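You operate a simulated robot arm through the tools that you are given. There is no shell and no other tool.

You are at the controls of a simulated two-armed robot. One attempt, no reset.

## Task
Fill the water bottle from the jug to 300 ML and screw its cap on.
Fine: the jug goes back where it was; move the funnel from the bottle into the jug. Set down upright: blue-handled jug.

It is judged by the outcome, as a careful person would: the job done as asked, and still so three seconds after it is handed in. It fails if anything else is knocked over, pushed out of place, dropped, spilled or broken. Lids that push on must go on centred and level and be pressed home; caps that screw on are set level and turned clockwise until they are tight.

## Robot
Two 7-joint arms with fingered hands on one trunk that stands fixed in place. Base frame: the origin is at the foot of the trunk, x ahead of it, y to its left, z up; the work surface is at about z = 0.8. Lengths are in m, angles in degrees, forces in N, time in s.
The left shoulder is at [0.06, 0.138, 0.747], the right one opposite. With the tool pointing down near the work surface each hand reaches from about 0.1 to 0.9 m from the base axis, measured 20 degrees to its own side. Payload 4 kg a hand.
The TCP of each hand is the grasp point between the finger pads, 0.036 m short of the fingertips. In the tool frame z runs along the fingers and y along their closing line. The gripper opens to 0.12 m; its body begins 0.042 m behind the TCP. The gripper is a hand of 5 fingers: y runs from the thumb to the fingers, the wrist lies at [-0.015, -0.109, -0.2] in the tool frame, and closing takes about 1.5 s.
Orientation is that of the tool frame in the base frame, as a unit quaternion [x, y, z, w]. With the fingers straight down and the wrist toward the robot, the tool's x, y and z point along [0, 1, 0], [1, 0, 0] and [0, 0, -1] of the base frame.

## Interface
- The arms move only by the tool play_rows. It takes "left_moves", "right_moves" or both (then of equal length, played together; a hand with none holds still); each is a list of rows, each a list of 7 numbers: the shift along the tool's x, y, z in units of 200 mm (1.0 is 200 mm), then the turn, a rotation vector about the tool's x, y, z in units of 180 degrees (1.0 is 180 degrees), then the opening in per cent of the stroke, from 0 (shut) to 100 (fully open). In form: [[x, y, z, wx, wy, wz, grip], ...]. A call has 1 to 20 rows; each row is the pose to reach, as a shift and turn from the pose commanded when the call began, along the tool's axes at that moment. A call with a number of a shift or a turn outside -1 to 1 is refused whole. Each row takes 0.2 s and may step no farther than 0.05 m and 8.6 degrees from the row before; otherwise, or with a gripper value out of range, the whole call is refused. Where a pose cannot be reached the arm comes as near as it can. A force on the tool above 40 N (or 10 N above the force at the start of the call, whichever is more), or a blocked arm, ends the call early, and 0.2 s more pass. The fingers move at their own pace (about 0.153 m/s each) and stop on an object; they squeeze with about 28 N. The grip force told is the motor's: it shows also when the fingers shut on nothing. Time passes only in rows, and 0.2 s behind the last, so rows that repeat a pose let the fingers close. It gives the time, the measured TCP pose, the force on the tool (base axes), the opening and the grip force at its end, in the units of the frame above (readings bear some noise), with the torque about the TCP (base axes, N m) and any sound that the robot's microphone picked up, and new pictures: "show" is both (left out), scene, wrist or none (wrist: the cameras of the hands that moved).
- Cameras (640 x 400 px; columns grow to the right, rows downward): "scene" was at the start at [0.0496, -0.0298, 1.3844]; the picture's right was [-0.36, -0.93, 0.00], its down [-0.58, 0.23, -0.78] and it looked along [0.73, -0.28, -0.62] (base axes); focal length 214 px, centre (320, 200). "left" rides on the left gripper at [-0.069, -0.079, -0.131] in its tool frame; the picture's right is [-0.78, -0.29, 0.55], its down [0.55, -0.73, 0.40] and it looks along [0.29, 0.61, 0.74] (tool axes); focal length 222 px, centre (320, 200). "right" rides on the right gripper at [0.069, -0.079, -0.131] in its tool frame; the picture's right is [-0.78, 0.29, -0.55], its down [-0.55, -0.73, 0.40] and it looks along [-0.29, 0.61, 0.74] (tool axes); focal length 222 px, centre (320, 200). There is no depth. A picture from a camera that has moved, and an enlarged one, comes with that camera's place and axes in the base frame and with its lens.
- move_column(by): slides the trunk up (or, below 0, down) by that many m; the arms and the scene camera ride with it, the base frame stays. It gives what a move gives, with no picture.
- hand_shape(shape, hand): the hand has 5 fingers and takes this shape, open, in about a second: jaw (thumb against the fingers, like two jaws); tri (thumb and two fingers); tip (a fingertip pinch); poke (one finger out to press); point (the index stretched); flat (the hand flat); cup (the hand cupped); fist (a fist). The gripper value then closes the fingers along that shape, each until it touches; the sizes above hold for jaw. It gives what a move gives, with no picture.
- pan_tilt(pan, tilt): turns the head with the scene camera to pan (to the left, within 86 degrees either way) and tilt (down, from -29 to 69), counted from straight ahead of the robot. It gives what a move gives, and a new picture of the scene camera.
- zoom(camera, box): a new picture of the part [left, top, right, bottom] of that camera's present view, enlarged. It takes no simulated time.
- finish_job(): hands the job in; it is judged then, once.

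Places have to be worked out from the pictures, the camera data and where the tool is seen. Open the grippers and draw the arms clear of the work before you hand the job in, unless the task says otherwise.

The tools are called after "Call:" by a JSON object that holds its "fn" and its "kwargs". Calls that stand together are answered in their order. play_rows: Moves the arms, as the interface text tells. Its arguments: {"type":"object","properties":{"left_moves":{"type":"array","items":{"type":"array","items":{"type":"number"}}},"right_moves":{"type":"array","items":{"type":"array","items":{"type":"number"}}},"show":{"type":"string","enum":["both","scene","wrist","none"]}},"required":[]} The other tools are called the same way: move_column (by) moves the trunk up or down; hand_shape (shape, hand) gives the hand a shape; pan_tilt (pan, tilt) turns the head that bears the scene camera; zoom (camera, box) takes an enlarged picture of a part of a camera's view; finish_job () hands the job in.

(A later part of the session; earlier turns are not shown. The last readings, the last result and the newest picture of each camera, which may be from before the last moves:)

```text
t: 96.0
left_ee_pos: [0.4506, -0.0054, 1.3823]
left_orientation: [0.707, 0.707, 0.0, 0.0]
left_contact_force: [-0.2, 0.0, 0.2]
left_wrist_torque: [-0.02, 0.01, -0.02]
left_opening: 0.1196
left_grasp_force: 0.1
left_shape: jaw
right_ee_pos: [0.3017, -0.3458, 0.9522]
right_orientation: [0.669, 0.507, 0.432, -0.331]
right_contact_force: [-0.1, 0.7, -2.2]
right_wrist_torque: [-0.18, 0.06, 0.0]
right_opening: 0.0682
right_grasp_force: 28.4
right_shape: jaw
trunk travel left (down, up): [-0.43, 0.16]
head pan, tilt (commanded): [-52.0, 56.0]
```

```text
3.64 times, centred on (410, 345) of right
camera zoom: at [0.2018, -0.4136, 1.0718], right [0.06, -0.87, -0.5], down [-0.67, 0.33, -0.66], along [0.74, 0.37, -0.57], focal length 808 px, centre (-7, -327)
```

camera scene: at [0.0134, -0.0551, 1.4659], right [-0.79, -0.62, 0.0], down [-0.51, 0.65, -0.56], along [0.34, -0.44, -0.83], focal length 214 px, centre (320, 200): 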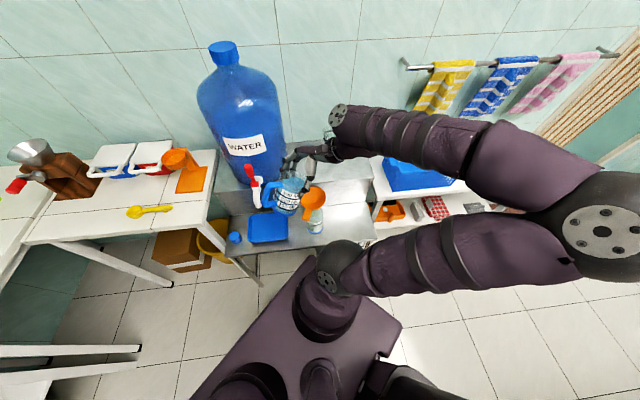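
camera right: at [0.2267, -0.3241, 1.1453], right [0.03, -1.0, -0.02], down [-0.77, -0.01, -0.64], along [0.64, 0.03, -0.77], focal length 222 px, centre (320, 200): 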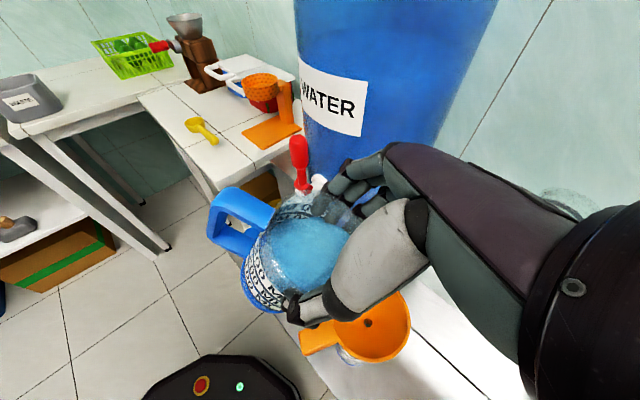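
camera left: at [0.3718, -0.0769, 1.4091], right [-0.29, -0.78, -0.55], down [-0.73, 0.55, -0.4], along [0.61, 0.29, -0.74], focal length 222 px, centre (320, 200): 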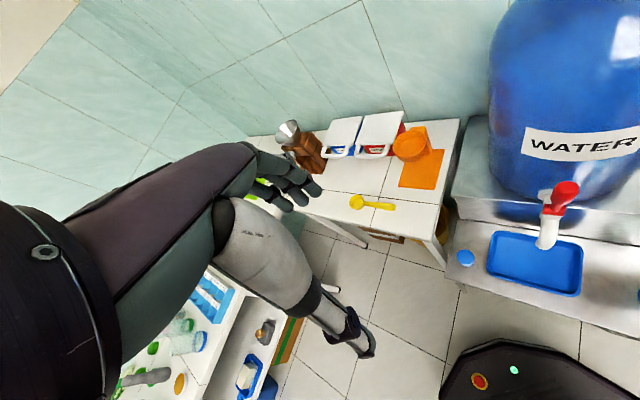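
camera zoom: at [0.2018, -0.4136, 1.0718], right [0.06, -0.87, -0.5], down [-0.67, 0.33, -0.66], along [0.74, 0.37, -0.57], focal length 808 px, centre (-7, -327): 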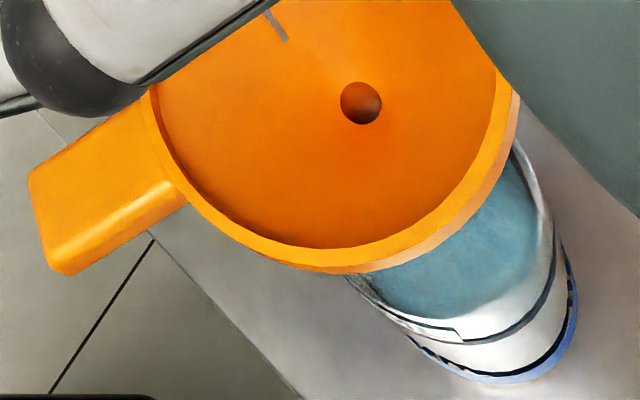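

The water surface is now clearly visible, roughly 30 mm below the 300 ML ring; flow has nearly stopped at 65°. I tilt to 69° and hold.

Call:
{"fn": "play_rows", "kwargs": {"right_moves": [[-0.0102, 0, -0.0035, 0, 0.0111, 0, 0], [-0.0205, 0, -0.007, 0, 0.0222, 0, 0], [-0.0205, 0, -0.007, 0, 0.0222, 0, 0], [-0.0205, 0, -0.007, 0, 0.0222, 0, 0], [-0.0205, 0, -0.007, 0, 0.0222, 0, 0], [-0.0205, 0, -0.007, 0, 0.0222, 0, 0], [-0.0205, 0, -0.007, 0, 0.0222, 0, 0]], "show": "none"}}

Call:
{"fn": "zoom", "kwargs": {"camera": "scene", "box": [308, 206, 332, 226]}}

Call:
{"fn": "zoom", "kwargs": {"camera": "scene", "box": [260, 150, 360, 240]}}

```text
t: 97.7
left_ee_pos: [0.45, -0.0071, 1.3824]
left_orientation: [0.707, 0.707, 0.0, 0.0]
left_contact_force: [-0.1, 0.3, 0.9]
left_wrist_torque: [0.02, 0.0, -0.02]
left_opening: 0.1197
left_grasp_force: 0.0
left_shape: jaw
right_ee_pos: [0.3027, -0.3483, 0.9491]
right_orientation: [0.653, 0.495, 0.455, -0.349]
right_contact_force: [-0.3, 0.5, -2.3]
right_wrist_torque: [-0.11, 0.1, -0.01]
right_opening: 0.0684
right_grasp_force: 27.9
right_shape: jaw
trunk travel left (down, up): [-0.43, 0.16]
head pan, tilt (commanded): [-52.0, 56.0]
```

```text
16.00 times, centred on (320, 216) of scene
camera zoom: at [0.0133, -0.055, 1.4659], right [-0.79, -0.62, 0.0], down [-0.51, 0.65, -0.56], along [0.34, -0.44, -0.83], focal length 3432 px, centre (320, -56)
```

zoom: 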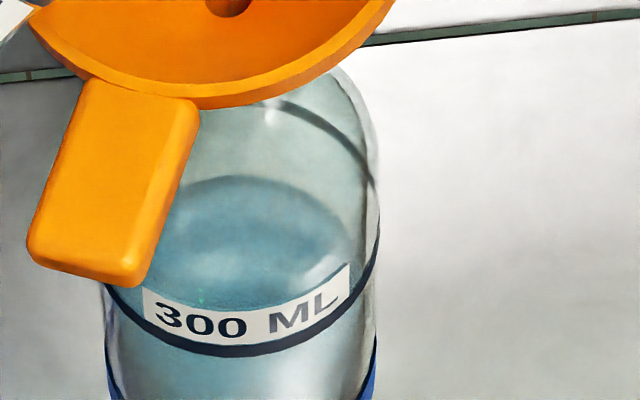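

```text
4.44 times, centred on (310, 195) of scene
camera zoom: at [0.0133, -0.055, 1.4659], right [-0.79, -0.62, 0.0], down [-0.51, 0.65, -0.56], along [0.34, -0.44, -0.83], focal length 953 px, centre (364, 222)
```

zoom: 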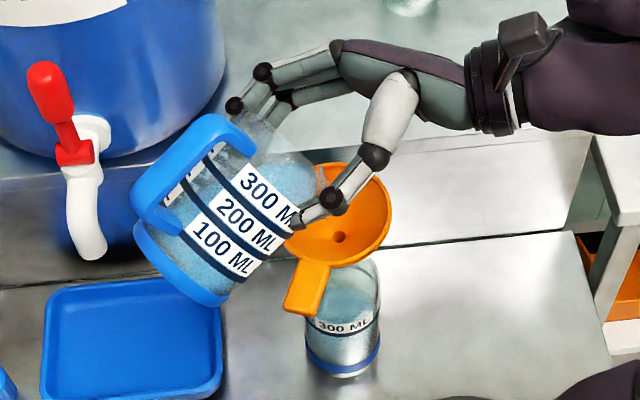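

The surface's far edge has moved up 20 px in this view (needs roughly 57 px more to coincide with the ring). I tilt to 72° and hold.

Call:
{"fn": "play_rows", "kwargs": {"right_moves": [[-0.0107, 0, -0.002, 0, 0.0083, 0, 0], [-0.0215, 0, -0.004, 0, 0.0167, 0, 0], [-0.0215, 0, -0.004, 0, 0.0167, 0, 0], [-0.0215, 0, -0.004, 0, 0.0167, 0, 0], [-0.0215, 0, -0.004, 0, 0.0167, 0, 0], [-0.0215, 0, -0.004, 0, 0.0167, 0, 0], [-0.0215, 0, -0.004, 0, 0.0167, 0, 0]], "show": "none"}}

Call:
{"fn": "zoom", "kwargs": {"camera": "scene", "box": [308, 206, 332, 226]}}

Call:
{"fn": "zoom", "kwargs": {"camera": "right", "box": [360, 270, 480, 400]}}

```text
t: 99.2
left_ee_pos: [0.4497, -0.0064, 1.383]
left_orientation: [0.706, 0.708, 0.001, 0.0]
left_contact_force: [-0.3, 0.5, -0.2]
left_wrist_torque: [0.0, 0.02, 0.0]
left_opening: 0.1197
left_grasp_force: 0.0
left_shape: jaw
right_ee_pos: [0.301, -0.3508, 0.9451]
right_orientation: [0.642, 0.485, 0.472, -0.361]
right_contact_force: [-0.2, 0.5, -1.0]
right_wrist_torque: [-0.13, 0.06, 0.03]
right_opening: 0.0684
right_grasp_force: 27.8
right_shape: jaw
trunk travel left (down, up): [-0.43, 0.16]
head pan, tilt (commanded): [-52.0, 56.0]
```

```text
16.00 times, centred on (320, 216) of scene
camera zoom: at [0.0132, -0.055, 1.4659], right [-0.79, -0.62, 0.0], down [-0.51, 0.65, -0.56], along [0.34, -0.44, -0.83], focal length 3432 px, centre (320, -56)
```

zoom: 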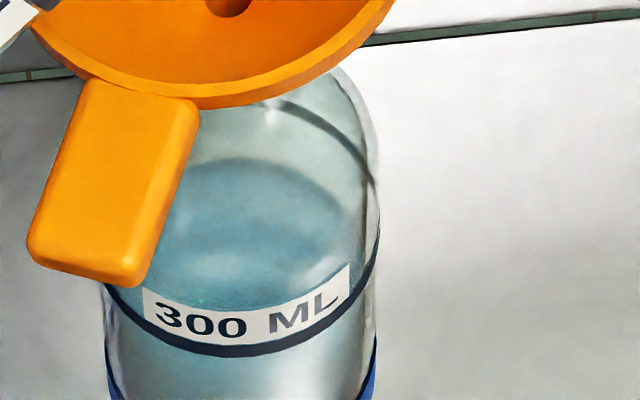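

```text
3.08 times, centred on (420, 335) of right
camera zoom: at [0.1966, -0.4316, 1.0529], right [0.08, -0.8, -0.59], down [-0.65, 0.41, -0.64], along [0.75, 0.44, -0.49], focal length 684 px, centre (12, -215)
```

zoom: 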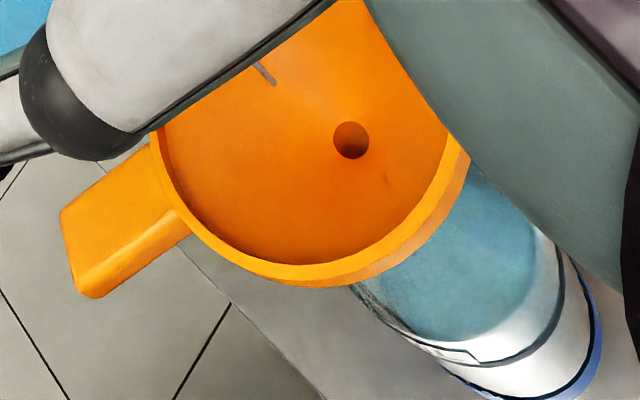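

The surface is now about 15–20 mm below the ring by my estimate. I zoom in further to measure more exactly before pouring more.

Call:
{"fn": "zoom", "kwargs": {"camera": "scene", "box": [310, 208, 330, 224]}}

Call:
{"fn": "play_rows", "kwargs": {"right_moves": [[0, 0, 0, 0, 0, 0, 0]], "show": "none"}}

Call:
{"fn": "play_rows", "kwargs": {"right_moves": [[0, 0, 0, 0, 0, 0, 0]], "show": "none"}}

Call:
{"fn": "play_rows", "kwargs": {"right_moves": [[0, 0, 0, 0, 0, 0, 0]], "show": "none"}}

Call:
{"fn": "zoom", "kwargs": {"camera": "scene", "box": [310, 208, 330, 224]}}

```text
16.00 times, centred on (320, 216) of scene
camera zoom: at [0.0132, -0.055, 1.4659], right [-0.79, -0.62, 0.0], down [-0.51, 0.65, -0.56], along [0.34, -0.44, -0.83], focal length 3432 px, centre (320, -56)
```

zoom: 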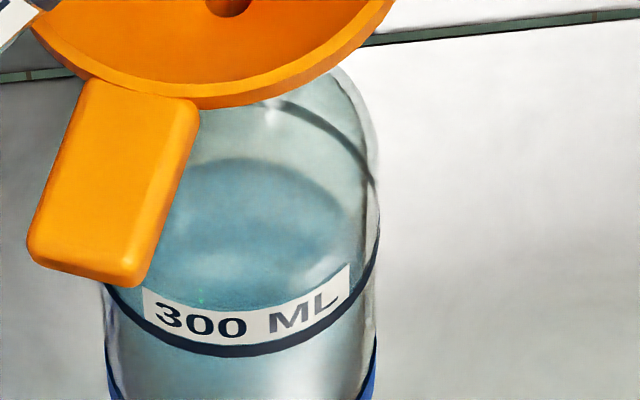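

```text
t: 99.7
left_ee_pos: [0.451, -0.0047, 1.3831]
left_orientation: [0.707, 0.707, 0.0, 0.0]
left_contact_force: [0.2, -0.3, 0.3]
left_wrist_torque: [0.01, -0.03, -0.02]
left_opening: 0.1196
left_grasp_force: 0.1
left_shape: jaw
right_ee_pos: [0.3008, -0.3504, 0.945]
right_orientation: [0.642, 0.485, 0.472, -0.361]
right_contact_force: [-0.1, 0.3, -1.0]
right_wrist_torque: [-0.16, 0.05, -0.04]
right_opening: 0.0685
right_grasp_force: 27.9
right_shape: jaw
trunk travel left (down, up): [-0.43, 0.16]
head pan, tilt (commanded): [-52.0, 56.0]
```

```text
t: 100.0
left_ee_pos: [0.4505, -0.0075, 1.3819]
left_orientation: [0.707, 0.707, 0.0, 0.0]
left_contact_force: [0.1, -0.7, -0.1]
left_wrist_torque: [-0.03, -0.03, 0.01]
left_opening: 0.1197
left_grasp_force: 0.0
left_shape: jaw
right_ee_pos: [0.3012, -0.35, 0.9451]
right_orientation: [0.641, 0.485, 0.472, -0.361]
right_contact_force: [0.4, 0.4, -1.7]
right_wrist_torque: [-0.13, 0.05, 0.01]
right_opening: 0.0682
right_grasp_force: 27.8
right_shape: jaw
trunk travel left (down, up): [-0.43, 0.16]
head pan, tilt (commanded): [-52.0, 56.0]
```

```text
t: 100.5
left_ee_pos: [0.4494, -0.0064, 1.3819]
left_orientation: [0.707, 0.707, 0.0, 0.0]
left_contact_force: [-0.4, 0.1, -0.8]
left_wrist_torque: [0.01, 0.05, 0.01]
left_opening: 0.1197
left_grasp_force: 0.1
left_shape: jaw
right_ee_pos: [0.301, -0.3494, 0.945]
right_orientation: [0.642, 0.485, 0.471, -0.361]
right_contact_force: [0.9, -0.4, -1.9]
right_wrist_torque: [-0.13, 0.06, -0.03]
right_opening: 0.0685
right_grasp_force: 27.9
right_shape: jaw
trunk travel left (down, up): [-0.43, 0.16]
head pan, tilt (commanded): [-52.0, 56.0]
```

```text
16.00 times, centred on (320, 216) of scene
camera zoom: at [0.0132, -0.055, 1.4659], right [-0.79, -0.62, 0.0], down [-0.51, 0.65, -0.56], along [0.34, -0.44, -0.83], focal length 3432 px, centre (320, -56)
```

zoom: 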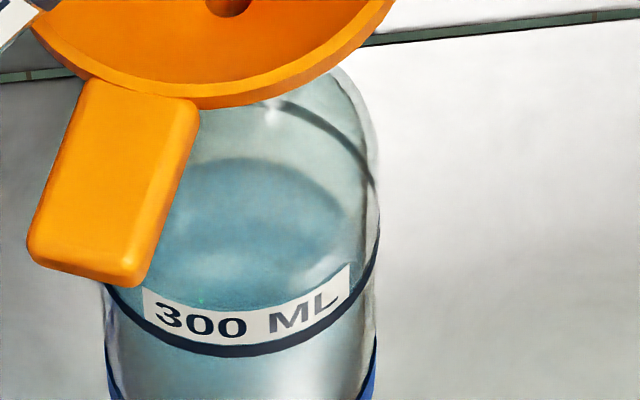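

The level is steady now. I look at the part of the bottle just below the line to find the front edge of the water.

Call:
{"fn": "zoom", "kwargs": {"camera": "scene", "box": [308, 216, 332, 236]}}

Call:
{"fn": "zoom", "kwargs": {"camera": "right", "box": [410, 310, 470, 400]}}

Call:
{"fn": "zoom", "kwargs": {"camera": "scene", "box": [220, 130, 420, 290]}}

```text
16.00 times, centred on (320, 226) of scene
camera zoom: at [0.0132, -0.055, 1.4659], right [-0.79, -0.62, 0.0], down [-0.51, 0.65, -0.56], along [0.34, -0.44, -0.83], focal length 3432 px, centre (320, -216)
```

zoom: 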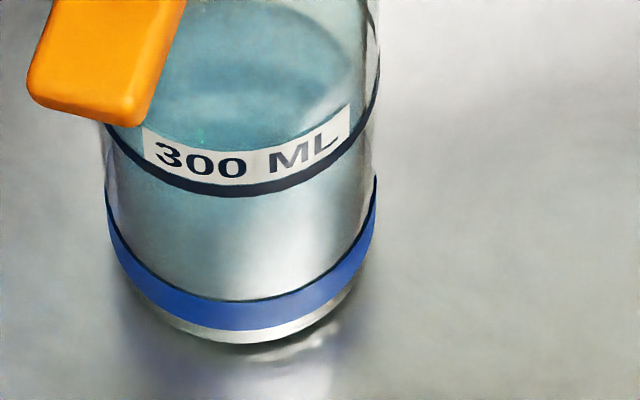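

```text
4.44 times, centred on (440, 355) of right
camera zoom: at [0.1966, -0.4316, 1.0529], right [0.08, -0.8, -0.59], down [-0.65, 0.41, -0.64], along [0.75, 0.44, -0.49], focal length 987 px, centre (-213, -489)
```

zoom: 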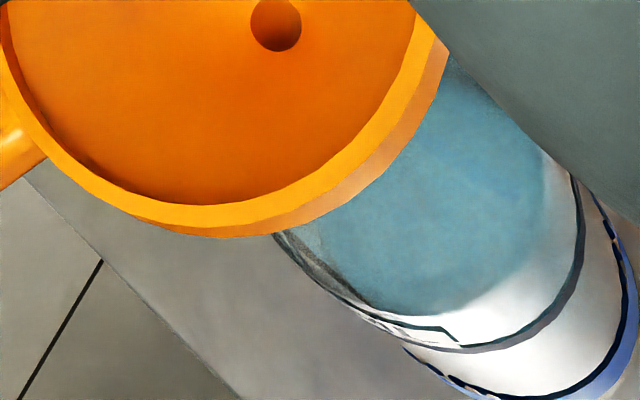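

```text
2.50 times, centred on (320, 210) of scene
camera zoom: at [0.0132, -0.055, 1.4659], right [-0.79, -0.62, 0.0], down [-0.51, 0.65, -0.56], along [0.34, -0.44, -0.83], focal length 536 px, centre (320, 175)
```

zoom: 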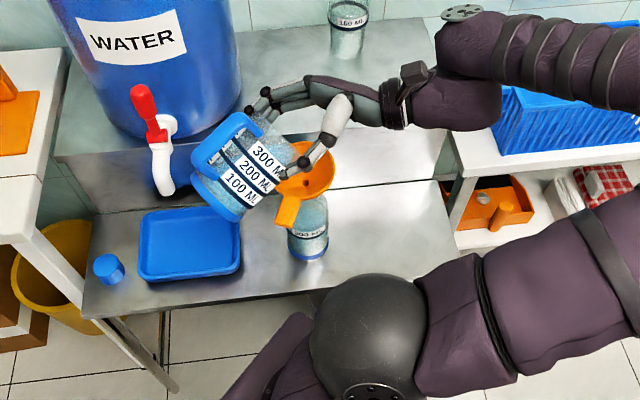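

The two views disagree by a few millimetres on how far below the line the surface is, so I examine the wrist view at higher magnification before pouring more.

Call:
{"fn": "zoom", "kwargs": {"camera": "right", "box": [420, 325, 460, 365]}}

Call:
{"fn": "zoom", "kwargs": {"camera": "right", "box": [440, 330, 480, 370]}}

```text
10.00 times, centred on (440, 345) of right
camera zoom: at [0.1966, -0.4316, 1.0529], right [0.08, -0.8, -0.59], down [-0.65, 0.41, -0.64], along [0.75, 0.44, -0.49], focal length 2221 px, centre (-880, -1250)
```

zoom: 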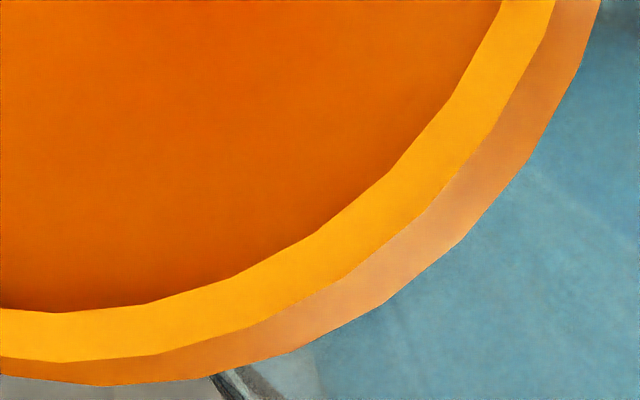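

```text
10.00 times, centred on (460, 350) of right
camera zoom: at [0.1966, -0.4316, 1.0529], right [0.08, -0.8, -0.59], down [-0.65, 0.41, -0.64], along [0.75, 0.44, -0.49], focal length 2221 px, centre (-1080, -1300)
```

zoom: 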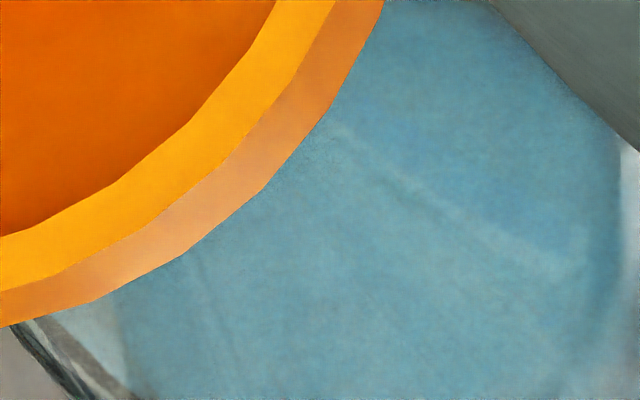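

Call:
{"fn": "zoom", "kwargs": {"camera": "right", "box": [440, 350, 490, 390]}}

```text
10.00 times, centred on (465, 370) of right
camera zoom: at [0.1966, -0.4316, 1.0529], right [0.08, -0.8, -0.59], down [-0.65, 0.41, -0.64], along [0.75, 0.44, -0.49], focal length 2221 px, centre (-1130, -1500)
```

zoom: 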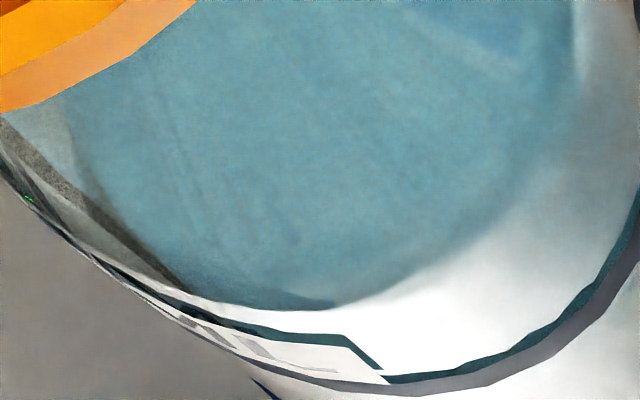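

The glare makes the exact level hard to read, but by weight (about 330 g lost) and views the bottle must be close to 300 ml. I'll stop pouring now: tilt the jug back up over the funnel and then check the level properly from a lower viewpoint.

Call:
{"fn": "play_rows", "kwargs": {"right_moves": [[0.047, 0, 0.004, 0, -0.0343, 0, 0], [0.094, 0, 0.009, 0, -0.0685, 0, 0], [0.141, 0, 0.013, 0, -0.1028, 0, 0], [0.188, 0, 0.017, 0, -0.1371, 0, 0], [0.235, 0, 0.022, 0, -0.1713, 0, 0], [0.282, 0, 0.026, 0, -0.2056, 0, 0]], "show": "none"}}

Call:
{"fn": "zoom", "kwargs": {"camera": "scene", "box": [260, 150, 360, 240]}}

Call:
{"fn": "zoom", "kwargs": {"camera": "scene", "box": [308, 212, 332, 232]}}

```text
t: 101.8
left_ee_pos: [0.4495, -0.0061, 1.3834]
left_orientation: [0.707, 0.707, 0.0, 0.0]
left_contact_force: [-0.5, 1.1, 0.2]
left_wrist_torque: [0.0, -0.01, -0.04]
left_opening: 0.1196
left_grasp_force: 0.0
left_shape: jaw
right_ee_pos: [0.307, -0.3288, 0.9985]
right_orientation: [0.757, 0.576, 0.244, -0.189]
right_contact_force: [-0.3, -0.6, -2.0]
right_wrist_torque: [-0.04, 0.05, 0.0]
right_opening: 0.0686
right_grasp_force: 27.8
right_shape: jaw
trunk travel left (down, up): [-0.43, 0.16]
head pan, tilt (commanded): [-52.0, 56.0]
```

```text
4.44 times, centred on (310, 195) of scene
camera zoom: at [0.0133, -0.0544, 1.4659], right [-0.79, -0.62, 0.0], down [-0.51, 0.65, -0.56], along [0.34, -0.44, -0.83], focal length 953 px, centre (364, 222)
```

zoom: 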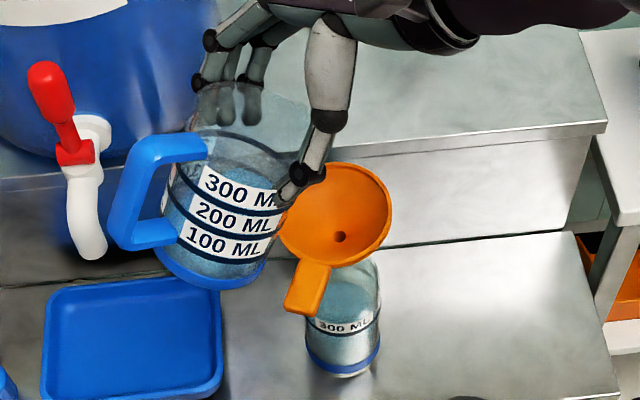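

```text
16.00 times, centred on (320, 222) of scene
camera zoom: at [0.0133, -0.0544, 1.4659], right [-0.79, -0.62, 0.0], down [-0.51, 0.65, -0.56], along [0.34, -0.44, -0.83], focal length 3432 px, centre (320, -152)
```

zoom: 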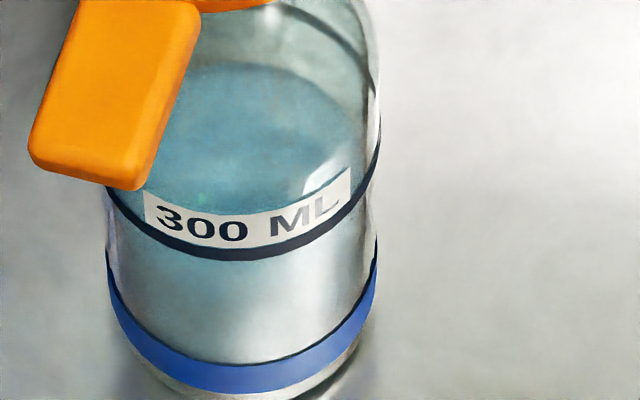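

I bring the jug fully upright above the funnel and read its scale and the weight.

Call:
{"fn": "play_rows", "kwargs": {"right_moves": [[0.04, 0, -0.03, 0, -0.0324, 0, 0], [0.08, 0, -0.06, 0, -0.0648, 0, 0], [0.11, 0, -0.1, 0, -0.0972, 0, 0], [0.14, 0, -0.14, 0, -0.1296, 0, 0], [0.17, 0, -0.18, 0, -0.162, 0, 0], [0.19, 0, -0.21, 0, -0.1944, 0, 0], [0.19, 0, -0.21, 0, -0.1944, 0, 0]], "show": "both"}}

Call:
{"fn": "zoom", "kwargs": {"camera": "scene", "box": [250, 140, 350, 230]}}

Call:
{"fn": "zoom", "kwargs": {"camera": "right", "box": [190, 180, 430, 400]}}

```text
t: 103.5
left_ee_pos: [0.452, -0.0078, 1.3824]
left_orientation: [0.707, 0.707, 0.0, 0.0]
left_contact_force: [-0.5, -0.4, -0.1]
left_wrist_torque: [-0.01, -0.01, 0.0]
left_opening: 0.1198
left_grasp_force: 0.0
left_shape: jaw
right_ee_pos: [0.3083, -0.3228, 1.0544]
right_orientation: [0.796, 0.606, 0.004, -0.007]
right_contact_force: [0.3, 0.2, -2.5]
right_wrist_torque: [-0.03, 0.03, -0.02]
right_opening: 0.0685
right_grasp_force: 27.9
right_shape: jaw
trunk travel left (down, up): [-0.43, 0.16]
head pan, tilt (commanded): [-52.0, 56.0]
camera scene: at [0.0132, -0.0551, 1.4659], right [-0.79, -0.62, 0.0], down [-0.51, 0.65, -0.56], along [0.34, -0.44, -0.83], focal length 214 px, centre (320, 200)
camera right: at [0.2506, -0.2388, 1.189], right [0.07, -0.84, 0.53], down [-0.86, -0.33, -0.4], along [0.51, -0.43, -0.74], focal length 222 px, centre (320, 200)
```

scene: 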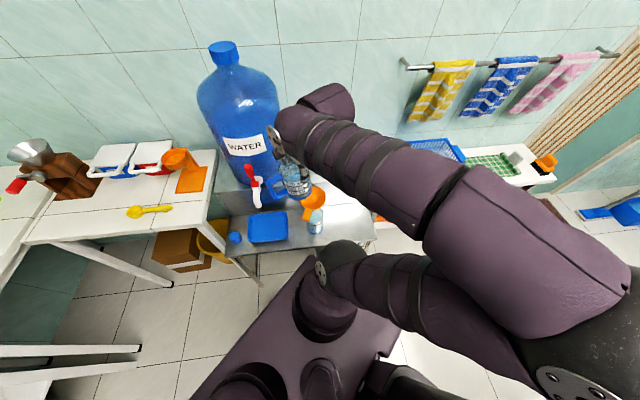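
right: 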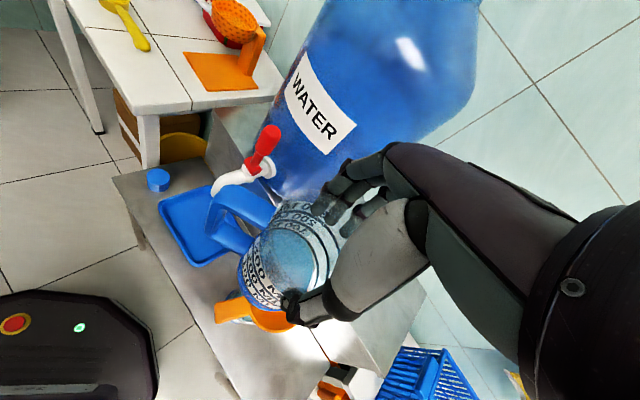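

```text
4.44 times, centred on (300, 185) of scene
camera zoom: at [0.0132, -0.0551, 1.4659], right [-0.79, -0.62, 0.0], down [-0.51, 0.65, -0.56], along [0.34, -0.44, -0.83], focal length 953 px, centre (409, 267)
```

zoom: 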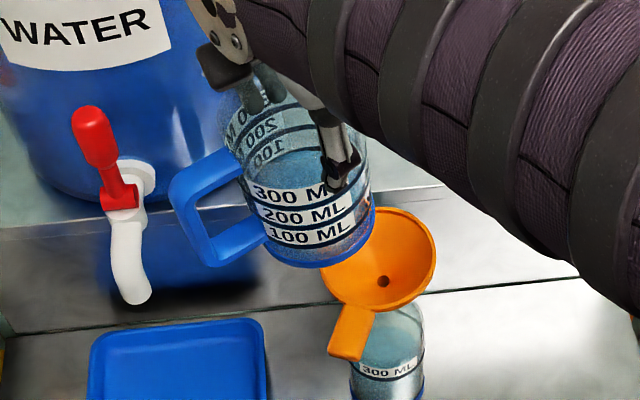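

```text
1.82 times, centred on (310, 290) of right
camera zoom: at [0.2506, -0.2388, 1.189], right [0.07, -0.84, 0.53], down [-0.86, -0.33, -0.4], along [0.51, -0.43, -0.74], focal length 404 px, centre (338, 36)
```

zoom: 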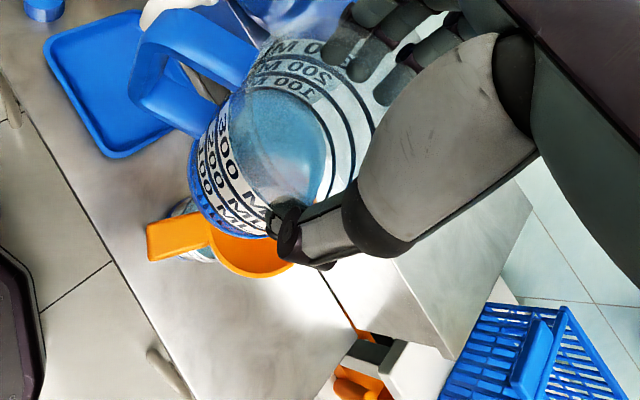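

Upright, the jug's inside shows the water near its lowest (100 ML) mark. I take several weight readings and zoom in on the jug's scale.

Call:
{"fn": "zoom", "kwargs": {"camera": "right", "box": [270, 195, 350, 260]}}

Call:
{"fn": "play_rows", "kwargs": {"right_moves": [[0, 0, 0, 0, 0, 0, 0]], "show": "none"}}

Call:
{"fn": "play_rows", "kwargs": {"right_moves": [[0, 0, 0, 0, 0, 0, 0]], "show": "none"}}

Call:
{"fn": "play_rows", "kwargs": {"right_moves": [[0, 0, 0, 0, 0, 0, 0]], "show": "none"}}

Call:
{"fn": "play_rows", "kwargs": {"right_moves": [[0, 0, 0, 0, 0, 0, 0]], "show": "none"}}

Call:
{"fn": "zoom", "kwargs": {"camera": "scene", "box": [280, 160, 320, 200]}}

```text
6.15 times, centred on (310, 228) of right
camera zoom: at [0.2506, -0.2388, 1.189], right [0.07, -0.84, 0.53], down [-0.86, -0.33, -0.4], along [0.51, -0.43, -0.74], focal length 1367 px, centre (382, 31)
```

zoom: 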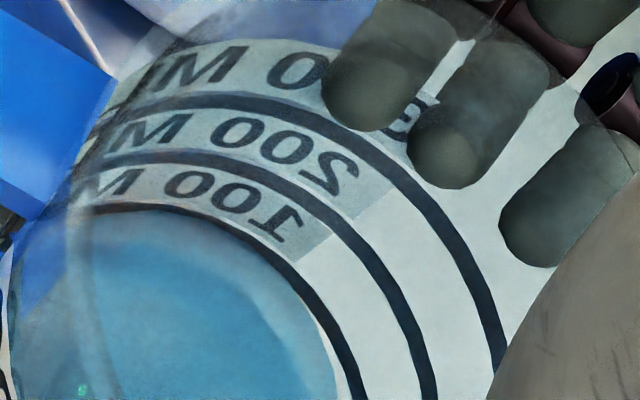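

```text
t: 103.8
left_ee_pos: [0.4497, -0.0067, 1.3823]
left_orientation: [0.707, 0.707, 0.0, 0.0]
left_contact_force: [-0.3, 0.5, -0.2]
left_wrist_torque: [-0.03, 0.01, 0.0]
left_opening: 0.1199
left_grasp_force: 0.0
left_shape: jaw
right_ee_pos: [0.3092, -0.3241, 1.0549]
right_orientation: [0.796, 0.605, 0.004, -0.007]
right_contact_force: [0.5, 0.0, -2.5]
right_wrist_torque: [-0.04, -0.01, 0.04]
right_opening: 0.0679
right_grasp_force: 27.8
right_shape: jaw
trunk travel left (down, up): [-0.43, 0.16]
head pan, tilt (commanded): [-52.0, 56.0]
```

```text
t: 104.2
left_ee_pos: [0.4498, -0.0059, 1.382]
left_orientation: [0.707, 0.707, -0.001, 0.0]
left_contact_force: [-0.3, 0.0, 0.3]
left_wrist_torque: [0.03, -0.01, -0.01]
left_opening: 0.1199
left_grasp_force: 0.1
left_shape: jaw
right_ee_pos: [0.3092, -0.324, 1.0548]
right_orientation: [0.796, 0.605, 0.004, -0.007]
right_contact_force: [-0.6, 0.3, -2.7]
right_wrist_torque: [-0.04, 0.0, 0.0]
right_opening: 0.0687
right_grasp_force: 28.0
right_shape: jaw
trunk travel left (down, up): [-0.43, 0.16]
head pan, tilt (commanded): [-52.0, 56.0]
```

```text
t: 104.7
left_ee_pos: [0.45, -0.0063, 1.3823]
left_orientation: [0.707, 0.707, 0.0, 0.0]
left_contact_force: [0.3, 0.4, 0.9]
left_wrist_torque: [0.01, -0.01, 0.02]
left_opening: 0.1196
left_grasp_force: 0.1
left_shape: jaw
right_ee_pos: [0.3082, -0.3242, 1.0535]
right_orientation: [0.796, 0.605, 0.004, -0.007]
right_contact_force: [0.1, -0.5, -1.4]
right_wrist_torque: [-0.05, 0.0, 0.02]
right_opening: 0.0685
right_grasp_force: 28.4
right_shape: jaw
trunk travel left (down, up): [-0.43, 0.16]
head pan, tilt (commanded): [-52.0, 56.0]
```

```text
t: 105.0
left_ee_pos: [0.4508, -0.0063, 1.3826]
left_orientation: [0.707, 0.707, 0.0, -0.001]
left_contact_force: [-1.0, -0.5, -0.5]
left_wrist_torque: [0.01, -0.01, -0.04]
left_opening: 0.1197
left_grasp_force: 0.1
left_shape: jaw
right_ee_pos: [0.3086, -0.3232, 1.0541]
right_orientation: [0.796, 0.606, 0.005, -0.006]
right_contact_force: [-0.6, 0.4, -3.1]
right_wrist_torque: [-0.06, 0.03, 0.01]
right_opening: 0.0686
right_grasp_force: 28.3
right_shape: jaw
trunk travel left (down, up): [-0.43, 0.16]
head pan, tilt (commanded): [-52.0, 56.0]
```

```text
10.00 times, centred on (300, 180) of scene
camera zoom: at [0.0133, -0.0549, 1.4659], right [-0.79, -0.62, 0.0], down [-0.51, 0.65, -0.56], along [0.34, -0.44, -0.83], focal length 2145 px, centre (520, 400)
```

zoom: 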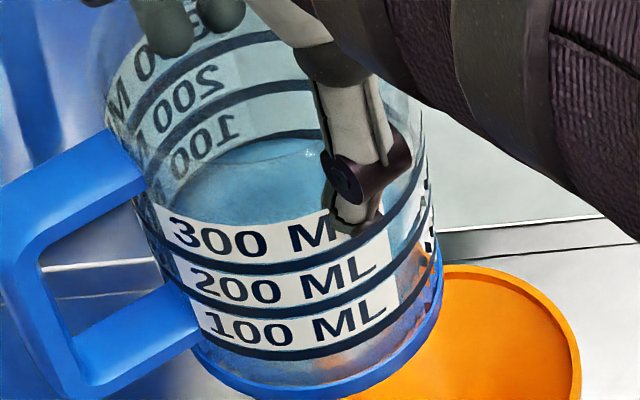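

All three checks now agree: the jug lost about 2.25 N (≈230 ml) and its level fell from the 300 to the 100 mark region, so the bottle holds roughly 230 ml. I'll tilt again to 66° (below the previous pouring angle) and then pour the remaining ~65–70 ml slowly.

Call:
{"fn": "play_rows", "kwargs": {"right_moves": [[0, 0, 0.0575, 0, 0.0389, 0, 0], [-0.0015, 0, 0.115, 0, 0.0778, 0, 0], [-0.0055, 0, 0.1725, 0, 0.1167, 0, 0], [-0.014, 0, 0.2295, 0, 0.1556, 0, 0], [-0.026, 0, 0.287, 0, 0.1944, 0, 0], [-0.041, 0, 0.3375, 0, 0.2333, 0, 0], [-0.0565, 0, 0.3885, 0, 0.2667, 0, 0], [-0.071, 0, 0.447, 0, 0.2944, 0, 0], [-0.084, 0, 0.485, 0, 0.3167, 0, 0], [-0.0975, 0, 0.5135, 0, 0.3389, 0, 0], [-0.108, 0, 0.5255, 0, 0.3556, 0, 0], [-0.1155, 0, 0.5355, 0, 0.3667, 0, 0]], "show": "none"}}

Call:
{"fn": "zoom", "kwargs": {"camera": "scene", "box": [260, 150, 360, 240]}}

Call:
{"fn": "zoom", "kwargs": {"camera": "scene", "box": [308, 206, 332, 226]}}

```text
t: 107.7
left_ee_pos: [0.4501, -0.0067, 1.3815]
left_orientation: [0.707, 0.707, 0.001, 0.0]
left_contact_force: [-0.3, -0.3, -0.2]
left_wrist_torque: [0.0, 0.01, 0.0]
left_opening: 0.1196
left_grasp_force: 0.1
left_shape: jaw
right_ee_pos: [0.3014, -0.3432, 0.9454]
right_orientation: [0.665, 0.503, 0.438, -0.336]
right_contact_force: [-0.2, 0.7, -2.4]
right_wrist_torque: [-0.17, 0.05, -0.04]
right_opening: 0.0679
right_grasp_force: 27.3
right_shape: jaw
trunk travel left (down, up): [-0.43, 0.16]
head pan, tilt (commanded): [-52.0, 56.0]
```

```text
4.44 times, centred on (310, 195) of scene
camera zoom: at [0.0132, -0.0551, 1.4659], right [-0.79, -0.62, 0.0], down [-0.51, 0.65, -0.56], along [0.34, -0.44, -0.83], focal length 953 px, centre (364, 222)
```

zoom: 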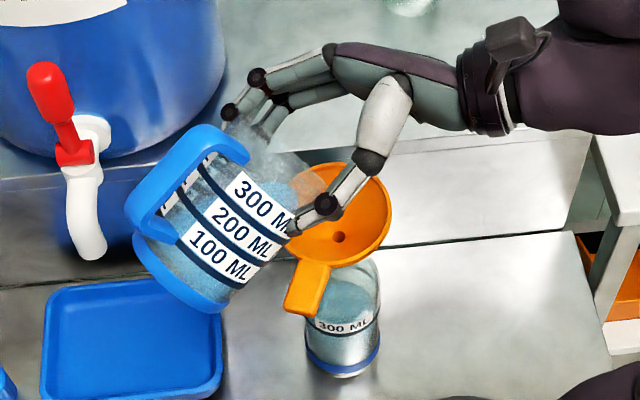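

```text
16.00 times, centred on (320, 216) of scene
camera zoom: at [0.0132, -0.0551, 1.4659], right [-0.79, -0.62, 0.0], down [-0.51, 0.65, -0.56], along [0.34, -0.44, -0.83], focal length 3432 px, centre (320, -56)
```

zoom: 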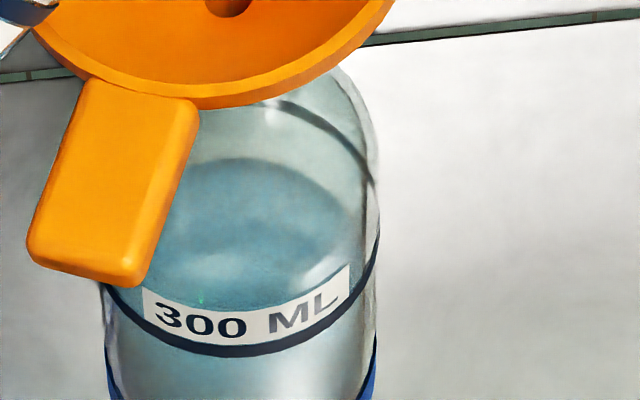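

The level is unchanged so far. Now slowly on to 75°, then hold.

Call:
{"fn": "play_rows", "kwargs": {"right_moves": [[-0.004, 0, -0.006, 0, 0.01, 0, 0], [-0.008, 0, -0.012, 0, 0.02, 0, 0], [-0.012, 0, -0.018, 0, 0.03, 0, 0], [-0.016, 0, -0.024, 0, 0.04, 0, 0], [-0.0195, 0, -0.029, 0, 0.05, 0, 0], [-0.0195, 0, -0.029, 0, 0.05, 0, 0], [-0.0195, 0, -0.029, 0, 0.05, 0, 0], [-0.0195, 0, -0.029, 0, 0.05, 0, 0], [-0.0195, 0, -0.029, 0, 0.05, 0, 0]], "show": "none"}}

Call:
{"fn": "zoom", "kwargs": {"camera": "scene", "box": [308, 206, 332, 226]}}

Call:
{"fn": "zoom", "kwargs": {"camera": "right", "box": [360, 270, 480, 400]}}

```text
t: 109.7
left_ee_pos: [0.4493, -0.0066, 1.3815]
left_orientation: [0.707, 0.707, -0.001, 0.0]
left_contact_force: [0.5, 0.0, -1.0]
left_wrist_torque: [0.0, 0.0, -0.04]
left_opening: 0.1201
left_grasp_force: 0.0
left_shape: jaw
right_ee_pos: [0.301, -0.3527, 0.9453]
right_orientation: [0.629, 0.476, 0.488, -0.374]
right_contact_force: [-0.1, 0.0, -2.4]
right_wrist_torque: [-0.07, 0.06, -0.04]
right_opening: 0.0684
right_grasp_force: 27.8
right_shape: jaw
trunk travel left (down, up): [-0.43, 0.16]
head pan, tilt (commanded): [-52.0, 56.0]
```

```text
16.00 times, centred on (320, 216) of scene
camera zoom: at [0.0132, -0.055, 1.4659], right [-0.79, -0.62, 0.0], down [-0.51, 0.65, -0.56], along [0.34, -0.44, -0.83], focal length 3432 px, centre (320, -56)
```

zoom: 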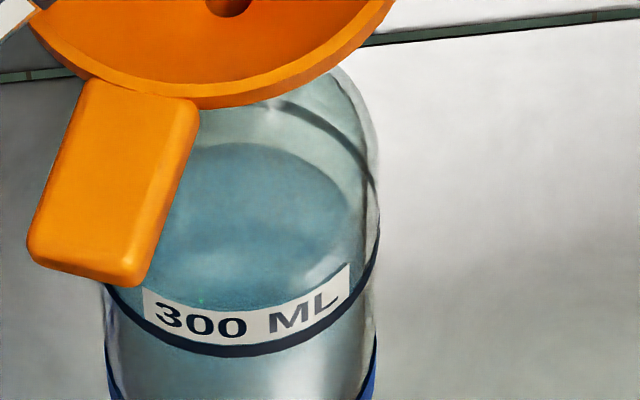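

```text
3.08 times, centred on (420, 335) of right
camera zoom: at [0.1948, -0.4371, 1.0467], right [0.08, -0.77, -0.63], down [-0.64, 0.44, -0.63], along [0.76, 0.46, -0.46], focal length 684 px, centre (12, -215)
```

zoom: 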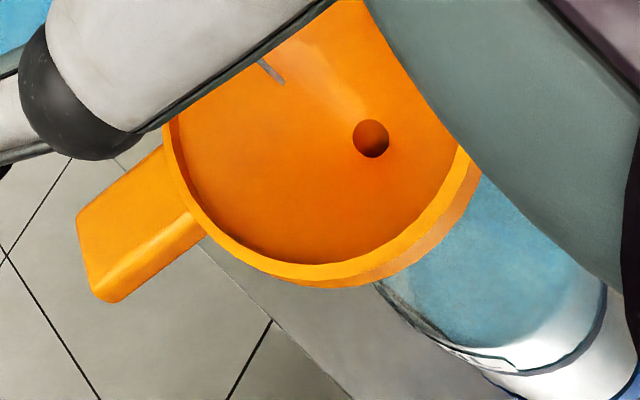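

The far edge of the surface is at y≈143 (target ≈121). I tilt to 78° and hold.

Call:
{"fn": "play_rows", "kwargs": {"right_moves": [[0.0005, 0, -0.0045, 0, 0.0056, 0, 0], [0.001, 0, -0.009, 0, 0.0111, 0, 0], [0.0015, 0, -0.0135, 0, 0.0167, 0, 0], [0.0015, 0, -0.0135, 0, 0.0167, 0, 0], [0.0015, 0, -0.0135, 0, 0.0167, 0, 0], [0.0015, 0, -0.0135, 0, 0.0167, 0, 0], [0.0015, 0, -0.0135, 0, 0.0167, 0, 0], [0.0015, 0, -0.0135, 0, 0.0167, 0, 0]], "show": "none"}}

Call:
{"fn": "zoom", "kwargs": {"camera": "scene", "box": [308, 206, 332, 226]}}

Call:
{"fn": "zoom", "kwargs": {"camera": "scene", "box": [260, 150, 360, 240]}}

```text
t: 111.5
left_ee_pos: [0.4499, -0.0069, 1.3829]
left_orientation: [0.707, 0.707, 0.0, -0.001]
left_contact_force: [0.3, -0.3, -0.3]
left_wrist_torque: [0.0, 0.03, 0.03]
left_opening: 0.1196
left_grasp_force: 0.1
left_shape: jaw
right_ee_pos: [0.2998, -0.3539, 0.9463]
right_orientation: [0.616, 0.466, 0.505, -0.386]
right_contact_force: [0.7, 0.5, -1.4]
right_wrist_torque: [-0.14, 0.05, -0.02]
right_opening: 0.0685
right_grasp_force: 28.2
right_shape: jaw
trunk travel left (down, up): [-0.43, 0.16]
head pan, tilt (commanded): [-52.0, 56.0]
```

```text
16.00 times, centred on (320, 216) of scene
camera zoom: at [0.0132, -0.055, 1.4659], right [-0.79, -0.62, 0.0], down [-0.51, 0.65, -0.56], along [0.34, -0.44, -0.83], focal length 3432 px, centre (320, -56)
```

zoom: 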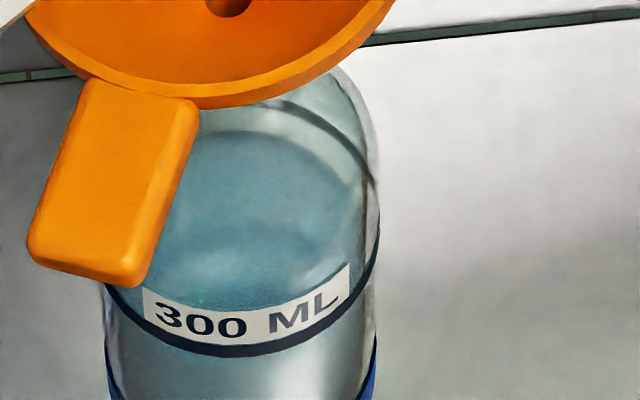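

```text
4.44 times, centred on (310, 195) of scene
camera zoom: at [0.0132, -0.055, 1.4659], right [-0.79, -0.62, 0.0], down [-0.51, 0.65, -0.56], along [0.34, -0.44, -0.83], focal length 953 px, centre (364, 222)
```

zoom: 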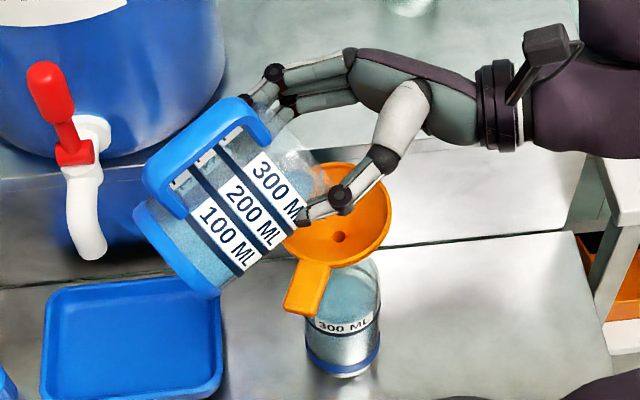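

The far edge is at y≈131; I estimate about 7 mm (≈25 ml) still to go. I tilt to 81° and hold.

Call:
{"fn": "play_rows", "kwargs": {"right_moves": [[0.0005, 0, -0.0045, 0, 0.0056, 0, 0], [0.001, 0, -0.009, 0, 0.0111, 0, 0], [0.002, 0, -0.013, 0, 0.0167, 0, 0], [0.002, 0, -0.013, 0, 0.0167, 0, 0], [0.002, 0, -0.013, 0, 0.0167, 0, 0], [0.002, 0, -0.013, 0, 0.0167, 0, 0], [0.002, 0, -0.013, 0, 0.0167, 0, 0], [0.002, 0, -0.013, 0, 0.0167, 0, 0]], "show": "none"}}

Call:
{"fn": "zoom", "kwargs": {"camera": "scene", "box": [308, 206, 332, 226]}}

Call:
{"fn": "zoom", "kwargs": {"camera": "right", "box": [360, 270, 500, 400]}}

```text
t: 113.2
left_ee_pos: [0.4508, -0.0066, 1.3823]
left_orientation: [0.708, 0.707, 0.0, 0.0]
left_contact_force: [0.4, -0.3, -0.7]
left_wrist_torque: [0.0, 0.0, 0.0]
left_opening: 0.1193
left_grasp_force: 0.0
left_shape: jaw
right_ee_pos: [0.2996, -0.3558, 0.9471]
right_orientation: [0.602, 0.455, 0.521, -0.398]
right_contact_force: [0.2, -0.3, -1.1]
right_wrist_torque: [-0.08, 0.04, -0.01]
right_opening: 0.0683
right_grasp_force: 27.9
right_shape: jaw
trunk travel left (down, up): [-0.43, 0.16]
head pan, tilt (commanded): [-52.0, 56.0]
```

```text
16.00 times, centred on (320, 216) of scene
camera zoom: at [0.0132, -0.055, 1.4659], right [-0.79, -0.62, 0.0], down [-0.51, 0.65, -0.56], along [0.34, -0.44, -0.83], focal length 3432 px, centre (320, -56)
```

zoom: 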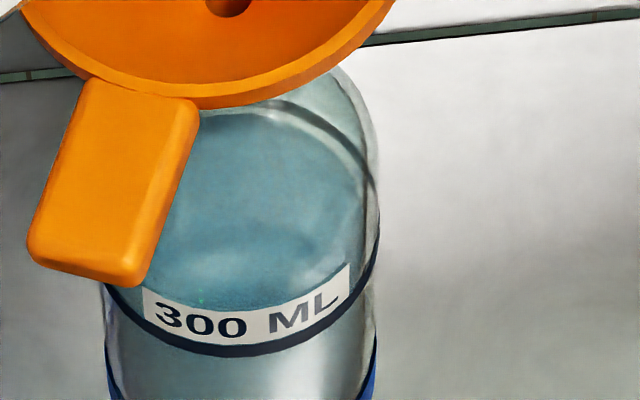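

```text
3.08 times, centred on (430, 335) of right
camera zoom: at [0.1907, -0.4512, 1.0366], right [0.1, -0.7, -0.7], down [-0.63, 0.5, -0.6], along [0.77, 0.5, -0.39], focal length 684 px, centre (-18, -215)
```

zoom: 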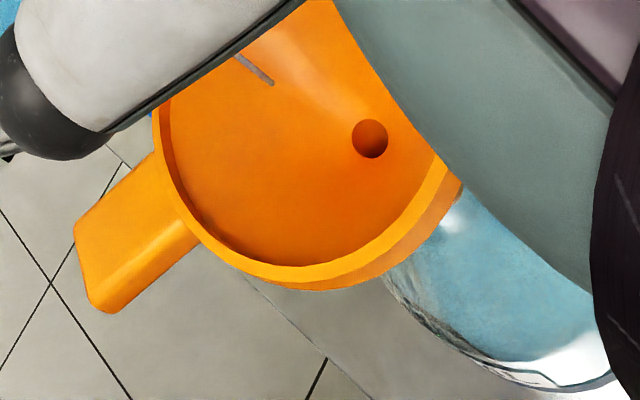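

The water surface now coincides with the 300 ML ring within my reading accuracy. I tilt the jug back right away.

Call:
{"fn": "play_rows", "kwargs": {"right_moves": [[0.01, 0, 0.025, 0, -0.045, 0, 0], [0.03, 0, 0.045, 0, -0.0889, 0, 0], [0.09, 0, 0.06, 0, -0.13, 0, 0], [0.15, 0, 0.07, 0, -0.17, 0, 0], [0.21, 0, 0.07, 0, -0.21, 0, 0], [0.27, 0, 0.07, 0, -0.25, 0, 0]], "show": "none"}}

Call:
{"fn": "zoom", "kwargs": {"camera": "scene", "box": [308, 206, 332, 226]}}

Call:
{"fn": "zoom", "kwargs": {"camera": "scene", "box": [260, 150, 360, 240]}}

```text
t: 114.7
left_ee_pos: [0.45, -0.0077, 1.3825]
left_orientation: [0.706, 0.708, 0.0, -0.001]
left_contact_force: [0.2, -0.2, 0.6]
left_wrist_torque: [-0.01, 0.01, 0.01]
left_opening: 0.1197
left_grasp_force: 0.1
left_shape: jaw
right_ee_pos: [0.3066, -0.3347, 0.9987]
right_orientation: [0.756, 0.573, 0.249, -0.194]
right_contact_force: [-0.3, -0.3, -0.8]
right_wrist_torque: [-0.08, 0.04, 0.0]
right_opening: 0.0686
right_grasp_force: 27.5
right_shape: jaw
trunk travel left (down, up): [-0.43, 0.16]
head pan, tilt (commanded): [-52.0, 56.0]
```

```text
16.00 times, centred on (320, 216) of scene
camera zoom: at [0.0132, -0.0543, 1.4659], right [-0.79, -0.62, 0.0], down [-0.51, 0.65, -0.56], along [0.34, -0.44, -0.83], focal length 3432 px, centre (320, -56)
```

zoom: 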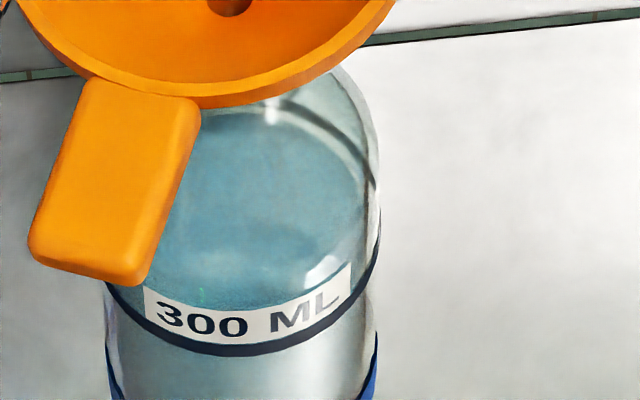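

```text
4.44 times, centred on (310, 195) of scene
camera zoom: at [0.0132, -0.0543, 1.4659], right [-0.79, -0.62, 0.0], down [-0.51, 0.65, -0.56], along [0.34, -0.44, -0.83], focal length 953 px, centre (364, 222)
```

zoom: 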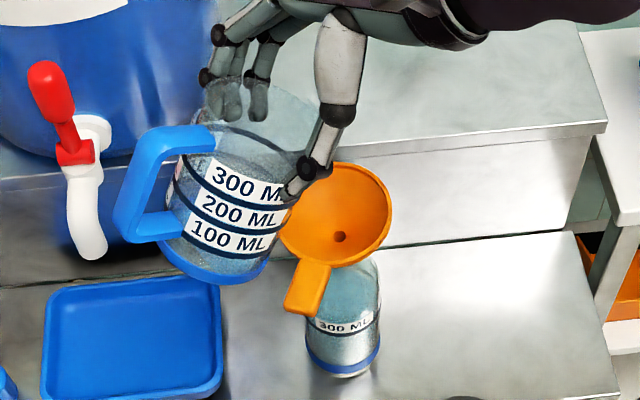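

The level reads right at the ring. I bring the jug upright above the funnel, letting it drip off, and check its weight.

Call:
{"fn": "play_rows", "kwargs": {"right_moves": [[0.035, 0, -0.032, 0, -0.0333, 0, 0], [0.07, 0, -0.064, 0, -0.0667, 0, 0], [0.105, 0, -0.097, 0, -0.1, 0, 0], [0.14, 0, -0.129, 0, -0.1333, 0, 0], [0.175, 0, -0.161, 0, -0.1667, 0, 0], [0.21, 0, -0.1935, 0, -0.2, 0, 0], [0.21, 0, -0.1935, 0, -0.2, 0, 0], [0.21, 0, -0.1935, 0, -0.2, 0, 0]], "show": "none"}}

Call:
{"fn": "zoom", "kwargs": {"camera": "right", "box": [250, 195, 350, 270]}}

Call:
{"fn": "zoom", "kwargs": {"camera": "scene", "box": [308, 206, 332, 226]}}

```text
t: 116.5
left_ee_pos: [0.4498, -0.0072, 1.3825]
left_orientation: [0.707, 0.707, 0.0, -0.001]
left_contact_force: [0.5, 0.1, -0.2]
left_wrist_torque: [0.03, -0.04, -0.01]
left_opening: 0.1198
left_grasp_force: 0.1
left_shape: jaw
right_ee_pos: [0.3083, -0.3254, 1.0543]
right_orientation: [0.796, 0.605, 0.005, -0.007]
right_contact_force: [0.5, 0.2, -1.6]
right_wrist_torque: [0.0, -0.01, 0.02]
right_opening: 0.0685
right_grasp_force: 28.4
right_shape: jaw
trunk travel left (down, up): [-0.43, 0.16]
head pan, tilt (commanded): [-52.0, 56.0]
```

```text
5.33 times, centred on (300, 232) of right
camera zoom: at [0.2499, -0.2403, 1.1894], right [0.07, -0.84, 0.53], down [-0.86, -0.33, -0.4], along [0.51, -0.43, -0.74], focal length 1185 px, centre (427, 27)
```

zoom: 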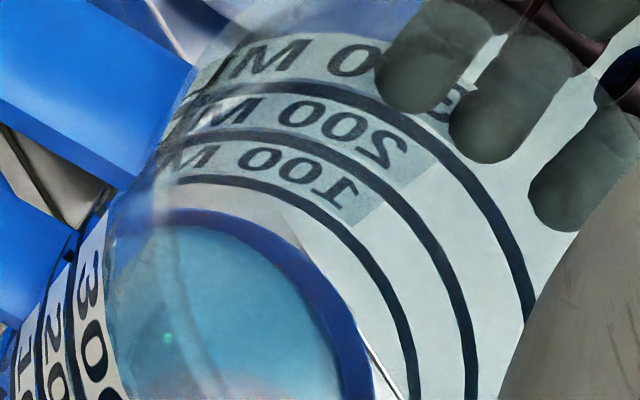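

```text
16.00 times, centred on (320, 216) of scene
camera zoom: at [0.0132, -0.0549, 1.4659], right [-0.79, -0.62, 0.0], down [-0.51, 0.65, -0.56], along [0.34, -0.44, -0.83], focal length 3432 px, centre (320, -56)
```

zoom: 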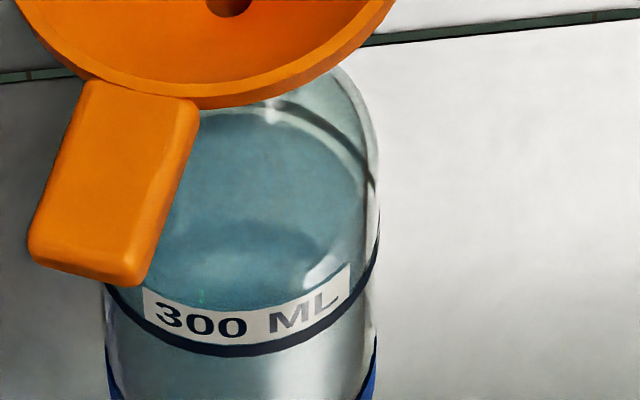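

The jug is nearly empty and the bottle's surface sits at the ring. Now I carry the jug back toward its place on the right, in two moves.

Call:
{"fn": "play_rows", "kwargs": {"right_moves": [[-0.05, -0.022, 0, 0, 0, -0.01, 0], [-0.14, -0.062, 0, 0, 0, -0.027, 0], [-0.24, -0.106, 0, 0, 0, -0.046, 0], [-0.34, -0.15, 0, 0, 0, -0.065, 0], [-0.44, -0.194, 0, 0, 0, -0.084, 0], [-0.54, -0.238, 0, 0, 0, -0.103, 0], [-0.61, -0.269, 0, 0, 0, -0.116, 0], [-0.636, -0.281, 0, 0, 0, -0.12, 0]], "show": "none"}}

```text
t: 118.2
left_ee_pos: [0.4497, -0.007, 1.3828]
left_orientation: [0.707, 0.707, -0.001, 0.0]
left_contact_force: [-0.2, 0.6, -0.4]
left_wrist_torque: [0.0, -0.02, -0.02]
left_opening: 0.1197
left_grasp_force: 0.1
left_shape: jaw
right_ee_pos: [0.22, -0.4338, 1.0534]
right_orientation: [0.668, 0.744, 0.006, -0.006]
right_contact_force: [0.5, -0.3, -1.2]
right_wrist_torque: [-0.02, -0.02, 0.03]
right_opening: 0.0683
right_grasp_force: 27.8
right_shape: jaw
trunk travel left (down, up): [-0.43, 0.16]
head pan, tilt (commanded): [-52.0, 56.0]
```

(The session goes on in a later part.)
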